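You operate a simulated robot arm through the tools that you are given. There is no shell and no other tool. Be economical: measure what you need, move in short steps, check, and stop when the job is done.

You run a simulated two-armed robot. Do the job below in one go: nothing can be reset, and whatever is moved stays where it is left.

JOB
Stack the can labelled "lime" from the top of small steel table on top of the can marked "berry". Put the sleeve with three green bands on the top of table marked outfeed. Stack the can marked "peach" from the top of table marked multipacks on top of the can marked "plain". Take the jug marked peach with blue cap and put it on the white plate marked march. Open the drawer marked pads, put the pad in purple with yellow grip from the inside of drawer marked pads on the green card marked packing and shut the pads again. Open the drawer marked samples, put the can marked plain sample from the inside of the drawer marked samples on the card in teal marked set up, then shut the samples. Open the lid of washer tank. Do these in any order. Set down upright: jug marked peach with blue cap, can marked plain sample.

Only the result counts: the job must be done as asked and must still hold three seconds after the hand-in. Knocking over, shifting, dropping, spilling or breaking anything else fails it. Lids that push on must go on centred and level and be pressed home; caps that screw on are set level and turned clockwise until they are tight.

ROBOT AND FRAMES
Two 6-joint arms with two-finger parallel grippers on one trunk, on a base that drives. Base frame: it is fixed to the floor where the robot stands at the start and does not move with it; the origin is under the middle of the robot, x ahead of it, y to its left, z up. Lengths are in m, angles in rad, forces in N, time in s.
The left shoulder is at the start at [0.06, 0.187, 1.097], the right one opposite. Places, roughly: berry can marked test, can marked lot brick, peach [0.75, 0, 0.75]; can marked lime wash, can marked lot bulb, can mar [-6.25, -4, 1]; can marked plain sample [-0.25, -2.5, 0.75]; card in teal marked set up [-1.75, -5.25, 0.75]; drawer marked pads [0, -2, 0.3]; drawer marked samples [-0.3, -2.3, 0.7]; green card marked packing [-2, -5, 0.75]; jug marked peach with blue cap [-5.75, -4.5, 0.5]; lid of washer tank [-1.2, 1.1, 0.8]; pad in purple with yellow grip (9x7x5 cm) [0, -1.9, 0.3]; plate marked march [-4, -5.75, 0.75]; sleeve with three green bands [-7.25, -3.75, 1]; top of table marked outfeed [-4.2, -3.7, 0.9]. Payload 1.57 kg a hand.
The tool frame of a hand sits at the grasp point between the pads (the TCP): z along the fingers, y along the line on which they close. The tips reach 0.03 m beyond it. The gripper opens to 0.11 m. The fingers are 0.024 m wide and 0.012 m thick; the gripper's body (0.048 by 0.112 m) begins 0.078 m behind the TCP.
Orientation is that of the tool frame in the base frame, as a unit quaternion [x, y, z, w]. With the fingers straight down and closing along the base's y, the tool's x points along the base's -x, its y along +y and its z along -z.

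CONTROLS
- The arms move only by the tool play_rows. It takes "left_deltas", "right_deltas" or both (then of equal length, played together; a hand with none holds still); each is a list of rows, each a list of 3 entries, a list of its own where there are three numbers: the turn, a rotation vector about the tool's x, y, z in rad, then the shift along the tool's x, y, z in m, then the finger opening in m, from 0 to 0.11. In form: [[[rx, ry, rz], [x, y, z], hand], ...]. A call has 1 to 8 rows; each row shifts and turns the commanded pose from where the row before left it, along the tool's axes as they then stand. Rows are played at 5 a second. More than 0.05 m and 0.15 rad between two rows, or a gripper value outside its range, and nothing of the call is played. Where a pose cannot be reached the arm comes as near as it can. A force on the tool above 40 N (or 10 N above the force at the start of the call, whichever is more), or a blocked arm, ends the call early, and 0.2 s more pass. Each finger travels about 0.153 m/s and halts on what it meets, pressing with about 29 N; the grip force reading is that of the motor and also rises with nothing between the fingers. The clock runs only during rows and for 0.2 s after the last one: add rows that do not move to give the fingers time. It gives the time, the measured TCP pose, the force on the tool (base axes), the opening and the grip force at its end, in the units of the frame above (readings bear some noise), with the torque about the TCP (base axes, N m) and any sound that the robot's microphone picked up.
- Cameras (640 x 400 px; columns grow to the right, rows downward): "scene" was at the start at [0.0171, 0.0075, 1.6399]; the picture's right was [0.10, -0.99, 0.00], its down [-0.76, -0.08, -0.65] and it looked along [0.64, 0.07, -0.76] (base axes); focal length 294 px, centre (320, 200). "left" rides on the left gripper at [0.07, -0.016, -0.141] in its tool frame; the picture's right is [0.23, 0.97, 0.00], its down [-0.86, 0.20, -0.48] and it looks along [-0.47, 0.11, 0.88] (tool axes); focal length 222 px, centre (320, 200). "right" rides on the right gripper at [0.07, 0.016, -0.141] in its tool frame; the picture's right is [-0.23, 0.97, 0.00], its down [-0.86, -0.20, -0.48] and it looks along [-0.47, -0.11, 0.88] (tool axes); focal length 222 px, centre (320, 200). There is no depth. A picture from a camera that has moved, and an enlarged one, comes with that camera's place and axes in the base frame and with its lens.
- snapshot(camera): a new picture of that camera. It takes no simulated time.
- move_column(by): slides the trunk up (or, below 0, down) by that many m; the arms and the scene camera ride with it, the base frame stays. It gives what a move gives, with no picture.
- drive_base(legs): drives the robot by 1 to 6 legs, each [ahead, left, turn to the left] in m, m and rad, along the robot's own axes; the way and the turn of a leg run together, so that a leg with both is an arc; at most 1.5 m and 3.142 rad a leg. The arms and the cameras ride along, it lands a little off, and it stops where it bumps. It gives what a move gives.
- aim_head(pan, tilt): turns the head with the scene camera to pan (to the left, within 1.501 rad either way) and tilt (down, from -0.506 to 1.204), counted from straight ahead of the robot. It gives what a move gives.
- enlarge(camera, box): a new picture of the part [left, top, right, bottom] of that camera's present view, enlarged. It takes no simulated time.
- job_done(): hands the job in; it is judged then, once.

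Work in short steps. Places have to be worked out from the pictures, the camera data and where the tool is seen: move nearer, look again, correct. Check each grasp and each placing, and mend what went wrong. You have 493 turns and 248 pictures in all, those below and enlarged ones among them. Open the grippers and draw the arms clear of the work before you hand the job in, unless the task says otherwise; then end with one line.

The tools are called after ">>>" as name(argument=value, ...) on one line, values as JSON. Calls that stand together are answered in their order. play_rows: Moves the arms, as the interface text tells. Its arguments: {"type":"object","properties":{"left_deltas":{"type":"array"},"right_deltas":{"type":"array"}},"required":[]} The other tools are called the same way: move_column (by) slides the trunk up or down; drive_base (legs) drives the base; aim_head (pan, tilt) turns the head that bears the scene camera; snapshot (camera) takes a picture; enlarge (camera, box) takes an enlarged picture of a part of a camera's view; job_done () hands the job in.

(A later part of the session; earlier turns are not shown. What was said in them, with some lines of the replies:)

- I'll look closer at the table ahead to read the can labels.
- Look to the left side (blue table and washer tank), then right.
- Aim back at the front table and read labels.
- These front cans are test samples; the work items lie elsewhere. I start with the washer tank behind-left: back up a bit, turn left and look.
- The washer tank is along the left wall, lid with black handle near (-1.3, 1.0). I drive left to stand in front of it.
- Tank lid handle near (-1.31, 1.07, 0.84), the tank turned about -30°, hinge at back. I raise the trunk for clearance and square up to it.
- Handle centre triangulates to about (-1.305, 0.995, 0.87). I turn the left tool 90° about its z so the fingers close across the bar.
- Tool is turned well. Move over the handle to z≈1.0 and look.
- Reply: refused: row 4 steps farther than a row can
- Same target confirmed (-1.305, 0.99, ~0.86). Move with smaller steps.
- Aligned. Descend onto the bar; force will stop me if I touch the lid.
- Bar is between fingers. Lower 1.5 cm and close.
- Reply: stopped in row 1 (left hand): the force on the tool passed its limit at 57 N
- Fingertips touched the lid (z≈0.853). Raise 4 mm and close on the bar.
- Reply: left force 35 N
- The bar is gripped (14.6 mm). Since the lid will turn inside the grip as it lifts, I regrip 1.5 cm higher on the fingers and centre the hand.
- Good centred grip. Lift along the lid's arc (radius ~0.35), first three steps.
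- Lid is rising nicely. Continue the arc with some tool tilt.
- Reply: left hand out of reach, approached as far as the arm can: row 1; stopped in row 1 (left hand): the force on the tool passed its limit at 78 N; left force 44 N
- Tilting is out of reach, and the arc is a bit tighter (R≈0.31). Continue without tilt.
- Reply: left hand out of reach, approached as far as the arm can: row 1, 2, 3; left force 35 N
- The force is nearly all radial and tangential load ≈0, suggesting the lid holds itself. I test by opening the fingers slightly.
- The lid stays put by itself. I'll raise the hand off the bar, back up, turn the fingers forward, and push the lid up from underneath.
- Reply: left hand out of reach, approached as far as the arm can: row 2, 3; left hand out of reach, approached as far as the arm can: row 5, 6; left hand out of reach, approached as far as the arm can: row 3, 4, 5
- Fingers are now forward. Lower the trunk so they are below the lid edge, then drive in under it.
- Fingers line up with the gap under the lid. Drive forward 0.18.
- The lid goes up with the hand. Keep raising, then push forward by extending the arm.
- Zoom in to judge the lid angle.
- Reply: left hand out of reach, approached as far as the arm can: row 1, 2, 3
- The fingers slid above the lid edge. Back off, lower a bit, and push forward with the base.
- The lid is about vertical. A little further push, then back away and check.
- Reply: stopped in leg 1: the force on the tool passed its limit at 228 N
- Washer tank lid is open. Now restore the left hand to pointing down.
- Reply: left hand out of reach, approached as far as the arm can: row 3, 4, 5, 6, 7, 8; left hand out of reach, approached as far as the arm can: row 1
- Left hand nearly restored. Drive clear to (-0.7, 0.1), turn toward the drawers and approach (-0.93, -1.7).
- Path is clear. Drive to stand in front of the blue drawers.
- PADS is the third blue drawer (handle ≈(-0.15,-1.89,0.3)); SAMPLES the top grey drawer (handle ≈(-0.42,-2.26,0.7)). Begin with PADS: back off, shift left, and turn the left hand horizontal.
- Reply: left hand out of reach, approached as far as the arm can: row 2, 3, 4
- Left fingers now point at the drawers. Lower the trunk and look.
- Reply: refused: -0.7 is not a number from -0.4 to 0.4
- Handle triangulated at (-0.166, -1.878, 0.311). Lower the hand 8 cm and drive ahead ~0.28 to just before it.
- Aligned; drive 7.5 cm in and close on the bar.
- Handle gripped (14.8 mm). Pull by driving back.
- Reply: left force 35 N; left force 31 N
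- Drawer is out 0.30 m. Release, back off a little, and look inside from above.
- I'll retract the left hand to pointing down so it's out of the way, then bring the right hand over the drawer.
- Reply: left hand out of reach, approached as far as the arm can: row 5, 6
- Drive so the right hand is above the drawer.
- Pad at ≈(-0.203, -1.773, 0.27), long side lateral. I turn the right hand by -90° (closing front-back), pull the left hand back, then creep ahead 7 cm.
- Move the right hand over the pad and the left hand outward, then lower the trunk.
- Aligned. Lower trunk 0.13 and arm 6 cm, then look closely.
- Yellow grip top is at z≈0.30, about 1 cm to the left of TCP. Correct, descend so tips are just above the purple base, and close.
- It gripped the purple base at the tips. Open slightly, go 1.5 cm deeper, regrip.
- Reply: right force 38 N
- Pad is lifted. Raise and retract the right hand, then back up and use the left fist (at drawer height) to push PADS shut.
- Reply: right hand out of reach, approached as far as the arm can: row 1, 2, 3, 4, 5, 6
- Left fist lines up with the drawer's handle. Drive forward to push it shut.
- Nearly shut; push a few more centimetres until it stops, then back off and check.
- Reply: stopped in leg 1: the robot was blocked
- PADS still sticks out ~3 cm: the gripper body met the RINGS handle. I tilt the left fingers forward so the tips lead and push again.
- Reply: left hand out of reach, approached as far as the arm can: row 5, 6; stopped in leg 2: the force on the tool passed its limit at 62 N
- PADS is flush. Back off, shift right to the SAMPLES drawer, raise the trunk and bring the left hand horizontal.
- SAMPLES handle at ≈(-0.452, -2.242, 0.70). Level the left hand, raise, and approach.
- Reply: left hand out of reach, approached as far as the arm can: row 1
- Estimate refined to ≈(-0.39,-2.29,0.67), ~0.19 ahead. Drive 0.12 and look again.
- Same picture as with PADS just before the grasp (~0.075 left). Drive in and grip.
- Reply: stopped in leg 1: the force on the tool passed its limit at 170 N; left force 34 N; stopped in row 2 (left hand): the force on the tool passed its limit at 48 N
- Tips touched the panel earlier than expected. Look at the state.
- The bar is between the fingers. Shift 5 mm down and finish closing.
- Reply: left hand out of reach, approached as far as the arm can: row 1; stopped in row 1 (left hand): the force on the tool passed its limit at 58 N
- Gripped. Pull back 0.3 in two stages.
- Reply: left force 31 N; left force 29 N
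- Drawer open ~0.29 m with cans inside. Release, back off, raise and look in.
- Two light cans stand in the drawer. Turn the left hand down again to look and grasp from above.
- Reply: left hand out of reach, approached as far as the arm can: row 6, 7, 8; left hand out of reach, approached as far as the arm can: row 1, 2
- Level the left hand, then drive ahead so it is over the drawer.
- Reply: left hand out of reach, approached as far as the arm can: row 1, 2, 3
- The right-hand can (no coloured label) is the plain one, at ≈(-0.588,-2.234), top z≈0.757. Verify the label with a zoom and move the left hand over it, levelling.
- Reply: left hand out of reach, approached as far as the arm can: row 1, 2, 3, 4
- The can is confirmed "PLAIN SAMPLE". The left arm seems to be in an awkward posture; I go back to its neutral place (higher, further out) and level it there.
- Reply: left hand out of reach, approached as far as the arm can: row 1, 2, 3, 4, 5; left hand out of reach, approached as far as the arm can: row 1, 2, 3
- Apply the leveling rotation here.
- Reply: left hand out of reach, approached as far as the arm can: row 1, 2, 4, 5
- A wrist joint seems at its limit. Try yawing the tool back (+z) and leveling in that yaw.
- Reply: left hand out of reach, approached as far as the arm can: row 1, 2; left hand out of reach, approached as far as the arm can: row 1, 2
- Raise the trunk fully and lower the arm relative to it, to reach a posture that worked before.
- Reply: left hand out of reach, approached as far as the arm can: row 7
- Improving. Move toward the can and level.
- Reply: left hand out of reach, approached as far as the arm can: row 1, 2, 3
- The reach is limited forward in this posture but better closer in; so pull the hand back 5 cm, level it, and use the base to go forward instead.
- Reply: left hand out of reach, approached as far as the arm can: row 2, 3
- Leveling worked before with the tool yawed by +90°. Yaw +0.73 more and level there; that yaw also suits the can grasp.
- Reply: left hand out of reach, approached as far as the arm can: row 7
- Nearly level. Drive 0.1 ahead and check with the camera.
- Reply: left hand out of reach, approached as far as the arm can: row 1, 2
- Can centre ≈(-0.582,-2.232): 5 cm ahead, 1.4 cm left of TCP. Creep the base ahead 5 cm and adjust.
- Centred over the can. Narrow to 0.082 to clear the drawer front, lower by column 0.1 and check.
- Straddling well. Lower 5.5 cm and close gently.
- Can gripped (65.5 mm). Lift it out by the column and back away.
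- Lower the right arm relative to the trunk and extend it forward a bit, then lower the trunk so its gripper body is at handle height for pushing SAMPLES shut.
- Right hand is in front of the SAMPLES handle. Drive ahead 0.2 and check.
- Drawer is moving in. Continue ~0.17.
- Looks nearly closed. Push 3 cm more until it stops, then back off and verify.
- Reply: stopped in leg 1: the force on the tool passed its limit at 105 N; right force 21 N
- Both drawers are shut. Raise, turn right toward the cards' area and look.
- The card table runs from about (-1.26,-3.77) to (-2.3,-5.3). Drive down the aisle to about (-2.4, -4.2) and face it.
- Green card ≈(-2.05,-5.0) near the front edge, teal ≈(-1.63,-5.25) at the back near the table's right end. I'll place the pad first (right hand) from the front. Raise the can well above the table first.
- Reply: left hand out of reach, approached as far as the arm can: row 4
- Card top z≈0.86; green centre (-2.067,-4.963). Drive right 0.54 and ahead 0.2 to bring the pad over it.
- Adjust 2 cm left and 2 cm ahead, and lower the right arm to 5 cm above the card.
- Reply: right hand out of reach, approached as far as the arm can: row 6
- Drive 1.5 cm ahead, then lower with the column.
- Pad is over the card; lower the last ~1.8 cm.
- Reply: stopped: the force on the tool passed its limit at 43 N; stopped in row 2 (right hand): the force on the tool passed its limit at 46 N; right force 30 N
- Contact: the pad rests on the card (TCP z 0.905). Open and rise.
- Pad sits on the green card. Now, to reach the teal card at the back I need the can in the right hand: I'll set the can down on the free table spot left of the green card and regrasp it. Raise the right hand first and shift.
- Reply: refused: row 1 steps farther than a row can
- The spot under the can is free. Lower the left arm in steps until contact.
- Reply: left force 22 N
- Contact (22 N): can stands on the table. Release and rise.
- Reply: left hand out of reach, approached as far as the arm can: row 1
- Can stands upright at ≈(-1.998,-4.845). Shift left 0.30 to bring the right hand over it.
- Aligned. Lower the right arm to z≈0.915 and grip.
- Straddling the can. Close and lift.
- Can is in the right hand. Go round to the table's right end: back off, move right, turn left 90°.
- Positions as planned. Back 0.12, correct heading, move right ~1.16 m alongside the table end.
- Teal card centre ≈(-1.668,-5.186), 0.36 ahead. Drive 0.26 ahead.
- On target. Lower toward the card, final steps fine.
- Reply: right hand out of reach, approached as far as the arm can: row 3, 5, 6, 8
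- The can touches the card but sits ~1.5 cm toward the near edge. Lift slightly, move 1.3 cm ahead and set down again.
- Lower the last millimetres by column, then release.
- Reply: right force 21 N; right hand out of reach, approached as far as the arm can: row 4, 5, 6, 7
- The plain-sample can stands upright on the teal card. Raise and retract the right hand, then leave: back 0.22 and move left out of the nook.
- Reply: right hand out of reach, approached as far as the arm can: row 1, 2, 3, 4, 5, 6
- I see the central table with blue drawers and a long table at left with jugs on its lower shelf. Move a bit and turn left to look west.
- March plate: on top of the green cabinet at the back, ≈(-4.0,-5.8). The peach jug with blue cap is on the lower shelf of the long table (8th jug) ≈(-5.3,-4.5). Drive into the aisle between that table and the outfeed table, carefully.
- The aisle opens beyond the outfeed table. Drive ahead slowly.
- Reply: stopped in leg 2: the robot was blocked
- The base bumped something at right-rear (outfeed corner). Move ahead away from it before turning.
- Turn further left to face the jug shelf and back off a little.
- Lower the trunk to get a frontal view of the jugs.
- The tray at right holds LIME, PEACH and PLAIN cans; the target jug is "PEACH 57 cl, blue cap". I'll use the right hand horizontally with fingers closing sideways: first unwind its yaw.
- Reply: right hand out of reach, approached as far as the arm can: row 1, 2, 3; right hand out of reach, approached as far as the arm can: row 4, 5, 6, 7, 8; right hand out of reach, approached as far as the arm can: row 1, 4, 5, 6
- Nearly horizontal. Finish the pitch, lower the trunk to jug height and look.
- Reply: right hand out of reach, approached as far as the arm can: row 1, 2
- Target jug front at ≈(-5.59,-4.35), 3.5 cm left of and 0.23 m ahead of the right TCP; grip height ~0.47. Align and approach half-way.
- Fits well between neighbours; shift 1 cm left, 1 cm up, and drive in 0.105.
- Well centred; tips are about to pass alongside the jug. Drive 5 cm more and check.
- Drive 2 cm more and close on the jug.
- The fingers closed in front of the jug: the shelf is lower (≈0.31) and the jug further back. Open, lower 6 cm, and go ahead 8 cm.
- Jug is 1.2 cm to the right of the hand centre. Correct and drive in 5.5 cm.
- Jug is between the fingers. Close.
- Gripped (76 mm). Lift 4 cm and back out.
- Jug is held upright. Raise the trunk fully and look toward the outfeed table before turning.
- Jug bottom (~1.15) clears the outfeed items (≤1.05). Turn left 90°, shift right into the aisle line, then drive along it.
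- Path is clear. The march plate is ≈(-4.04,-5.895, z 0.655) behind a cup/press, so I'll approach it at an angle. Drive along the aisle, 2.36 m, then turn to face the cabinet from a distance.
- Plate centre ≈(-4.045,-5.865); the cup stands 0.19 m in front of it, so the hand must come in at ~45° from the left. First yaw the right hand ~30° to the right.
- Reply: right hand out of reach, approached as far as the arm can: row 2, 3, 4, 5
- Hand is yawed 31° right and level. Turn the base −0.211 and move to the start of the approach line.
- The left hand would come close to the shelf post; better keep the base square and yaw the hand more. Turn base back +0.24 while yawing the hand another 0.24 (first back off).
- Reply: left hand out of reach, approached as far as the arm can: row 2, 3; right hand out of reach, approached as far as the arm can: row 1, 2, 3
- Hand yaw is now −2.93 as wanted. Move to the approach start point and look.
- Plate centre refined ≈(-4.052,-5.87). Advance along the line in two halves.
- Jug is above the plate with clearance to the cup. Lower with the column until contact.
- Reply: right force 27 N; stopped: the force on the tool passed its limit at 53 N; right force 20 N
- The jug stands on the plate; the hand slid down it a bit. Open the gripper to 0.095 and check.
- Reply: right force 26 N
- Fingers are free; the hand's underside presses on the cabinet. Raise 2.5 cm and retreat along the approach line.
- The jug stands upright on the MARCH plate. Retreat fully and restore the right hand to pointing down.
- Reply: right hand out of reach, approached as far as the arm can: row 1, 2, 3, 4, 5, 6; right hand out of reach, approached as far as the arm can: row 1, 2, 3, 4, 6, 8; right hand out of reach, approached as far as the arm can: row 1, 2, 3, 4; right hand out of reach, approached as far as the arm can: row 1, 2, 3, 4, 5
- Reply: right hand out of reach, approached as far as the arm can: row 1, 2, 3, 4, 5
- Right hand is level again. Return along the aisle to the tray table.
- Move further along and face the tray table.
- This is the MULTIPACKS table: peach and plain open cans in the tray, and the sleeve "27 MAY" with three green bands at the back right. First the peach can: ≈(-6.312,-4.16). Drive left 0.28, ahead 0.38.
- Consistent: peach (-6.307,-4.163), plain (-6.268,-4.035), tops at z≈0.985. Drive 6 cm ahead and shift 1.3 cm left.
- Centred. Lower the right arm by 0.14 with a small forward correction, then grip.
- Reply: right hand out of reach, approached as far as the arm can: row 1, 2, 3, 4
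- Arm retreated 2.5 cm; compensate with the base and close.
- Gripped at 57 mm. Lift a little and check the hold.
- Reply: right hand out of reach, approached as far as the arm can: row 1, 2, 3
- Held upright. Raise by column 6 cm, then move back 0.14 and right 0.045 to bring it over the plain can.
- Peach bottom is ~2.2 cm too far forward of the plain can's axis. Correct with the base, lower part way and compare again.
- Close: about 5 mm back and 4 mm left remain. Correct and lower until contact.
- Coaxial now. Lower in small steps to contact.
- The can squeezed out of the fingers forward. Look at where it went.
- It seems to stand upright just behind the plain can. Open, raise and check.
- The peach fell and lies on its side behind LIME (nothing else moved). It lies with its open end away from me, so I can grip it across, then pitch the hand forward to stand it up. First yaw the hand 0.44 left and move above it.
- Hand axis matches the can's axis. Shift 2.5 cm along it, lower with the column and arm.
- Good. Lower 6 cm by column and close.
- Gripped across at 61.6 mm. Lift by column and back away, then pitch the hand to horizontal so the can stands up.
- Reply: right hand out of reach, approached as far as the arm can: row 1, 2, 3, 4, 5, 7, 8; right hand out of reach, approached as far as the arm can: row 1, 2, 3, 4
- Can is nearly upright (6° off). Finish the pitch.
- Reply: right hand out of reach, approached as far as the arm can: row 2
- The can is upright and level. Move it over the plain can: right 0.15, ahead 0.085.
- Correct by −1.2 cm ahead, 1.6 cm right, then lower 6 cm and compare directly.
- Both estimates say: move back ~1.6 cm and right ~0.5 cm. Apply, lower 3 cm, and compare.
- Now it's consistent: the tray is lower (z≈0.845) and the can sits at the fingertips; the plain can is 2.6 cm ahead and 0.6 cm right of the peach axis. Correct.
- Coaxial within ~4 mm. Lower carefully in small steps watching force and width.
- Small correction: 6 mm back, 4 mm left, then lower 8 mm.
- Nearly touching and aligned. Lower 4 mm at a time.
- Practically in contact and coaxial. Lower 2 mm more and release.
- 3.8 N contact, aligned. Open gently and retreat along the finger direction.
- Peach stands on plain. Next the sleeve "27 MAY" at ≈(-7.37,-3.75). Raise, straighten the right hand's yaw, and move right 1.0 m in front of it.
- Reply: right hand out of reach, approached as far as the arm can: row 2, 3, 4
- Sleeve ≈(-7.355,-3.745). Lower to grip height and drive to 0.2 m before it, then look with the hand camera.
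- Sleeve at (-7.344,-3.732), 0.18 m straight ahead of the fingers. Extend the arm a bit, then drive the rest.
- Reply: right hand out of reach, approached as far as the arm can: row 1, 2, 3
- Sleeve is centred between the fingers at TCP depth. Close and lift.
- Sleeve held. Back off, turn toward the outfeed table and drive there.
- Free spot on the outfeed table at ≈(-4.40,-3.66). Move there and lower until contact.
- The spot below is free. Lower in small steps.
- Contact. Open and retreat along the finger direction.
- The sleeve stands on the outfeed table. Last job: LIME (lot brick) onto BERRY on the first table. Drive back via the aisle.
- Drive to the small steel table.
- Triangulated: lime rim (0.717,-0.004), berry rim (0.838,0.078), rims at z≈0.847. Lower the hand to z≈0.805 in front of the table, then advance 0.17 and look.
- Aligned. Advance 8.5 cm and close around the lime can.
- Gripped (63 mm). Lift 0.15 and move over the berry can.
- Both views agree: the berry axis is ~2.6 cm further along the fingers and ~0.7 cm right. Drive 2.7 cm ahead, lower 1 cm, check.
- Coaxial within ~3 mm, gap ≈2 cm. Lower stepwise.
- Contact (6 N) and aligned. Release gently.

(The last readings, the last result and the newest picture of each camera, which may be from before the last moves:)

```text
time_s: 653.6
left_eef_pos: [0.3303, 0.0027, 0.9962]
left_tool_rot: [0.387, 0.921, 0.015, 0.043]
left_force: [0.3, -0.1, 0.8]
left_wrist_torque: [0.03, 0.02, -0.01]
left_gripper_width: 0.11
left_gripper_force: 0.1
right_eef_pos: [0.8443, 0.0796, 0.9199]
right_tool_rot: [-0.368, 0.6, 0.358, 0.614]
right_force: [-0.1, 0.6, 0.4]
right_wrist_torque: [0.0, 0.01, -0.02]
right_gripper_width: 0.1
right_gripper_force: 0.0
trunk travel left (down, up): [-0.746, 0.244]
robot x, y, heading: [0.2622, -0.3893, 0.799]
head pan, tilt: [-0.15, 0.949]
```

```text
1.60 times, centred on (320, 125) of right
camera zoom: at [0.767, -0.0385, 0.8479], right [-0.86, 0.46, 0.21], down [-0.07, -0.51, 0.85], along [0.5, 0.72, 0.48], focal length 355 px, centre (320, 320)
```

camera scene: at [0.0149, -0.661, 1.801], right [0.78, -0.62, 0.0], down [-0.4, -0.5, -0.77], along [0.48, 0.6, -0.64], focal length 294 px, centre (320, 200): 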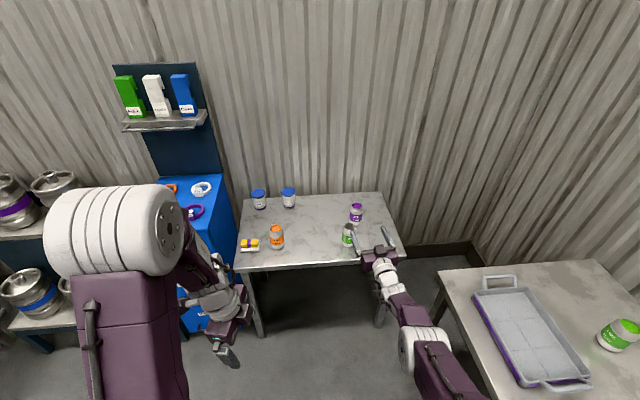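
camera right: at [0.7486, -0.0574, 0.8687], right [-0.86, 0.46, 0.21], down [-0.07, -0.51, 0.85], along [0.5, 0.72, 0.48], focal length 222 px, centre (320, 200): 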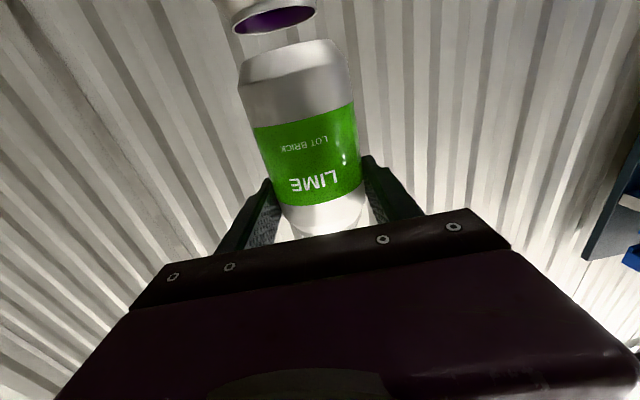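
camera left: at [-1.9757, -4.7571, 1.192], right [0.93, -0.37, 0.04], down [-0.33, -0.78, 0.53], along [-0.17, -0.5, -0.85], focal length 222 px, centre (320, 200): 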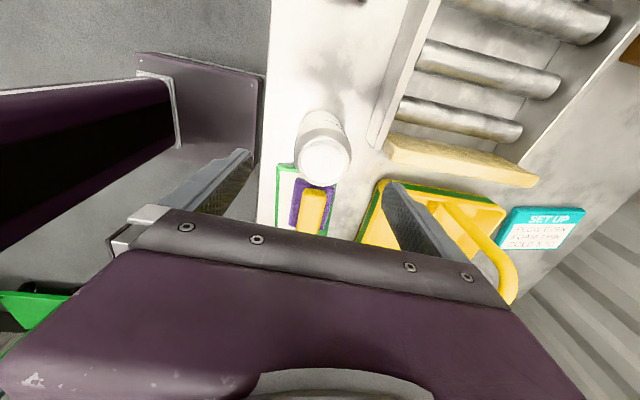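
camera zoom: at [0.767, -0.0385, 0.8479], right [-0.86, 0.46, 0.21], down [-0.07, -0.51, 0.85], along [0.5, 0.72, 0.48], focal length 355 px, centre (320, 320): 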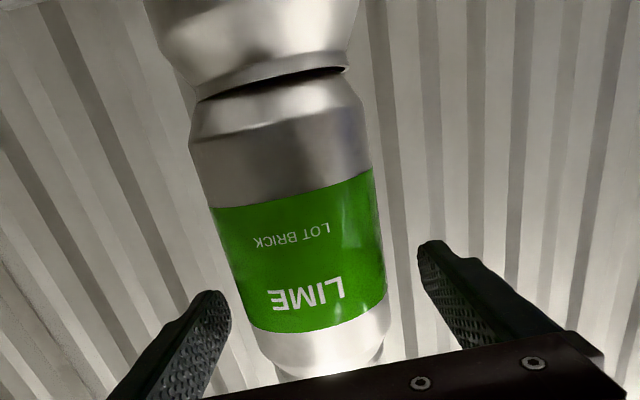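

Lime stands on berry by itself. Retreat straight back along the fingers.

>>> drive_base(legs=[[-0.24, -0.068, 0]])

>>> drive_base(legs=[[-0.4, 0, 0]])

>>> aim_head(pan=0.0, tilt=0.6)

>>> snapshot(camera="scene")

```text
time_s: 655.4
left_eef_pos: [0.2109, -0.2184, 0.9965]
left_tool_rot: [0.387, 0.921, 0.015, 0.044]
left_force: [-0.3, 0.0, 0.3]
left_wrist_torque: [0.04, -0.01, -0.01]
left_gripper_width: 0.1099
left_gripper_force: 0.1
right_eef_pos: [0.727, -0.1411, 0.919]
right_tool_rot: [-0.366, 0.602, 0.357, 0.614]
right_force: [0.1, 0.8, -0.1]
right_wrist_torque: [0.03, -0.01, -0.04]
right_gripper_width: 0.1003
right_gripper_force: 0.0
trunk travel left (down, up): [-0.746, 0.244]
robot x, y, heading: [0.1413, -0.6064, 0.794]
head pan, tilt: [-0.15, 0.949]
```

```text
time_s: 657.9
left_eef_pos: [-0.071, -0.5042, 0.9963]
left_tool_rot: [0.387, 0.921, 0.015, 0.043]
left_force: [0.0, 0.4, -0.4]
left_wrist_torque: [0.03, 0.03, 0.01]
left_gripper_width: 0.1099
left_gripper_force: 0.1
right_eef_pos: [0.4459, -0.4273, 0.9196]
right_tool_rot: [-0.366, 0.601, 0.357, 0.614]
right_force: [-0.1, 0.8, -0.4]
right_wrist_torque: [0.01, 0.04, -0.01]
right_gripper_width: 0.1001
right_gripper_force: 0.0
trunk travel left (down, up): [-0.746, 0.244]
robot x, y, heading: [-0.1388, -0.8939, 0.799]
head pan, tilt: [-0.15, 0.949]
```

```text
time_s: 658.8
left_eef_pos: [-0.0701, -0.5043, 0.9968]
left_tool_rot: [0.387, 0.921, 0.015, 0.043]
left_force: [0.3, 0.6, -0.8]
left_wrist_torque: [0.02, 0.0, 0.0]
left_gripper_width: 0.1098
left_gripper_force: 0.0
right_eef_pos: [0.4463, -0.4291, 0.9199]
right_tool_rot: [-0.367, 0.601, 0.358, 0.613]
right_force: [-0.1, -0.4, -0.2]
right_wrist_torque: [-0.03, 0.0, -0.01]
right_gripper_width: 0.0997
right_gripper_force: 0.1
trunk travel left (down, up): [-0.746, 0.244]
robot x, y, heading: [-0.1367, -0.896, 0.801]
head pan, tilt: [0.0, 0.6]
```

```text
16 pictures are left
camera scene: at [-0.1202, -0.8758, 1.6835], right [0.72, -0.7, 0.0], down [-0.4, -0.4, -0.82], along [0.58, 0.59, -0.57], focal length 294 px, centre (320, 200)
```

scene: 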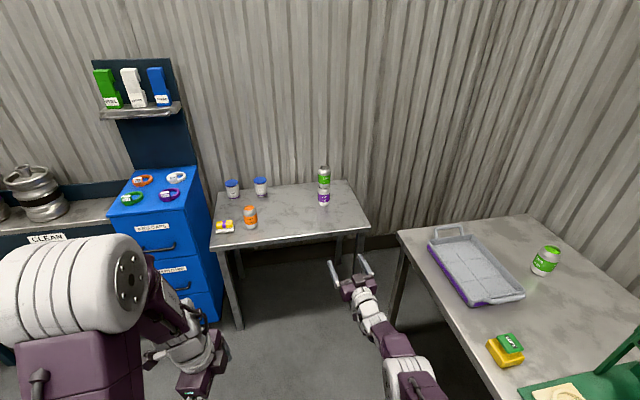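

Lime stands on berry. A last look at the drawers and the tank lid from here.

>>> aim_head(pan=-1.45, tilt=0.5)

>>> snapshot(camera="scene")

>>> aim_head(pan=1.0, tilt=0.4)

>>> snapshot(camera="scene")

```text
time_s: 660.3
left_eef_pos: [-0.0701, -0.5048, 0.9967]
left_tool_rot: [0.386, 0.921, 0.015, 0.042]
left_force: [-0.5, -0.2, -0.1]
left_wrist_torque: [0.02, -0.02, -0.03]
left_gripper_width: 0.1098
left_gripper_force: 0.1
right_eef_pos: [0.4449, -0.4286, 0.9203]
right_tool_rot: [-0.366, 0.601, 0.357, 0.614]
right_force: [0.2, 0.3, 0.4]
right_wrist_torque: [0.0, 0.02, 0.02]
right_gripper_width: 0.1
right_gripper_force: 0.1
trunk travel left (down, up): [-0.746, 0.244]
robot x, y, heading: [-0.142, -0.8926, 0.797]
head pan, tilt: [-1.45, 0.499]
```

```text
15 pictures are left
camera scene: at [-0.1095, -0.9941, 1.6926], right [-0.61, -0.79, 0.0], down [-0.38, 0.29, -0.88], along [0.7, -0.53, -0.48], focal length 294 px, centre (320, 200)
```

scene: 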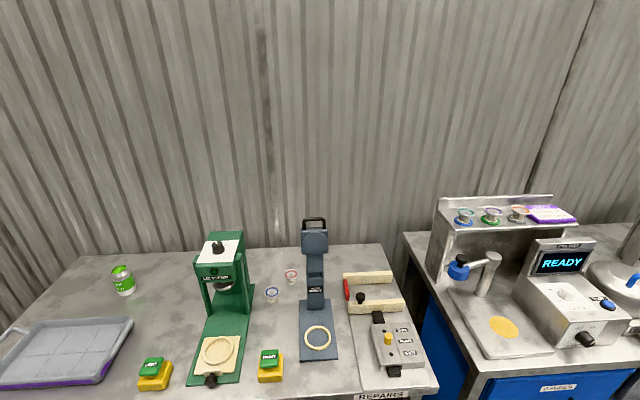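

```text
time_s: 662.6
left_eef_pos: [-0.0704, -0.5042, 0.9976]
left_tool_rot: [0.386, 0.921, 0.015, 0.043]
left_force: [-0.1, 1.2, -0.5]
left_wrist_torque: [0.05, 0.0, 0.02]
left_gripper_width: 0.1103
left_gripper_force: 0.0
right_eef_pos: [0.445, -0.429, 0.9194]
right_tool_rot: [-0.366, 0.601, 0.358, 0.613]
right_force: [-0.1, 0.5, -0.2]
right_wrist_torque: [0.02, 0.01, 0.04]
right_gripper_width: 0.1004
right_gripper_force: 0.0
trunk travel left (down, up): [-0.746, 0.244]
robot x, y, heading: [-0.1436, -0.8971, 0.793]
head pan, tilt: [1.0, 0.4]
```

```text
14 pictures are left
camera scene: at [-0.2026, -0.8486, 1.7018], right [0.97, 0.22, 0.0], down [0.09, -0.38, -0.92], along [-0.21, 0.9, -0.39], focal length 294 px, centre (320, 200)
```

scene: 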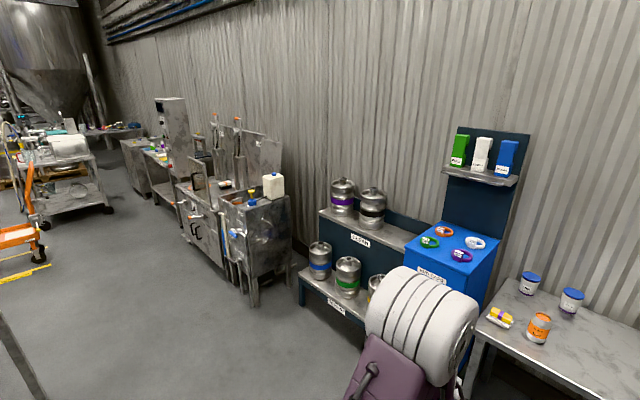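

The tank lid is still open, and earlier views showed both drawers shut and every item placed. The arms are clear and the grippers open, so I hand the job in.

>>> job_done()

```text
The job is handed in.
```

The job is handed in. All seven tasks were done and looked right in my last views of them, but the peach can fell over on the tray once before I stacked it on plain. The base also bumped something near the outfeed table; I saw nothing out of place there afterwards.
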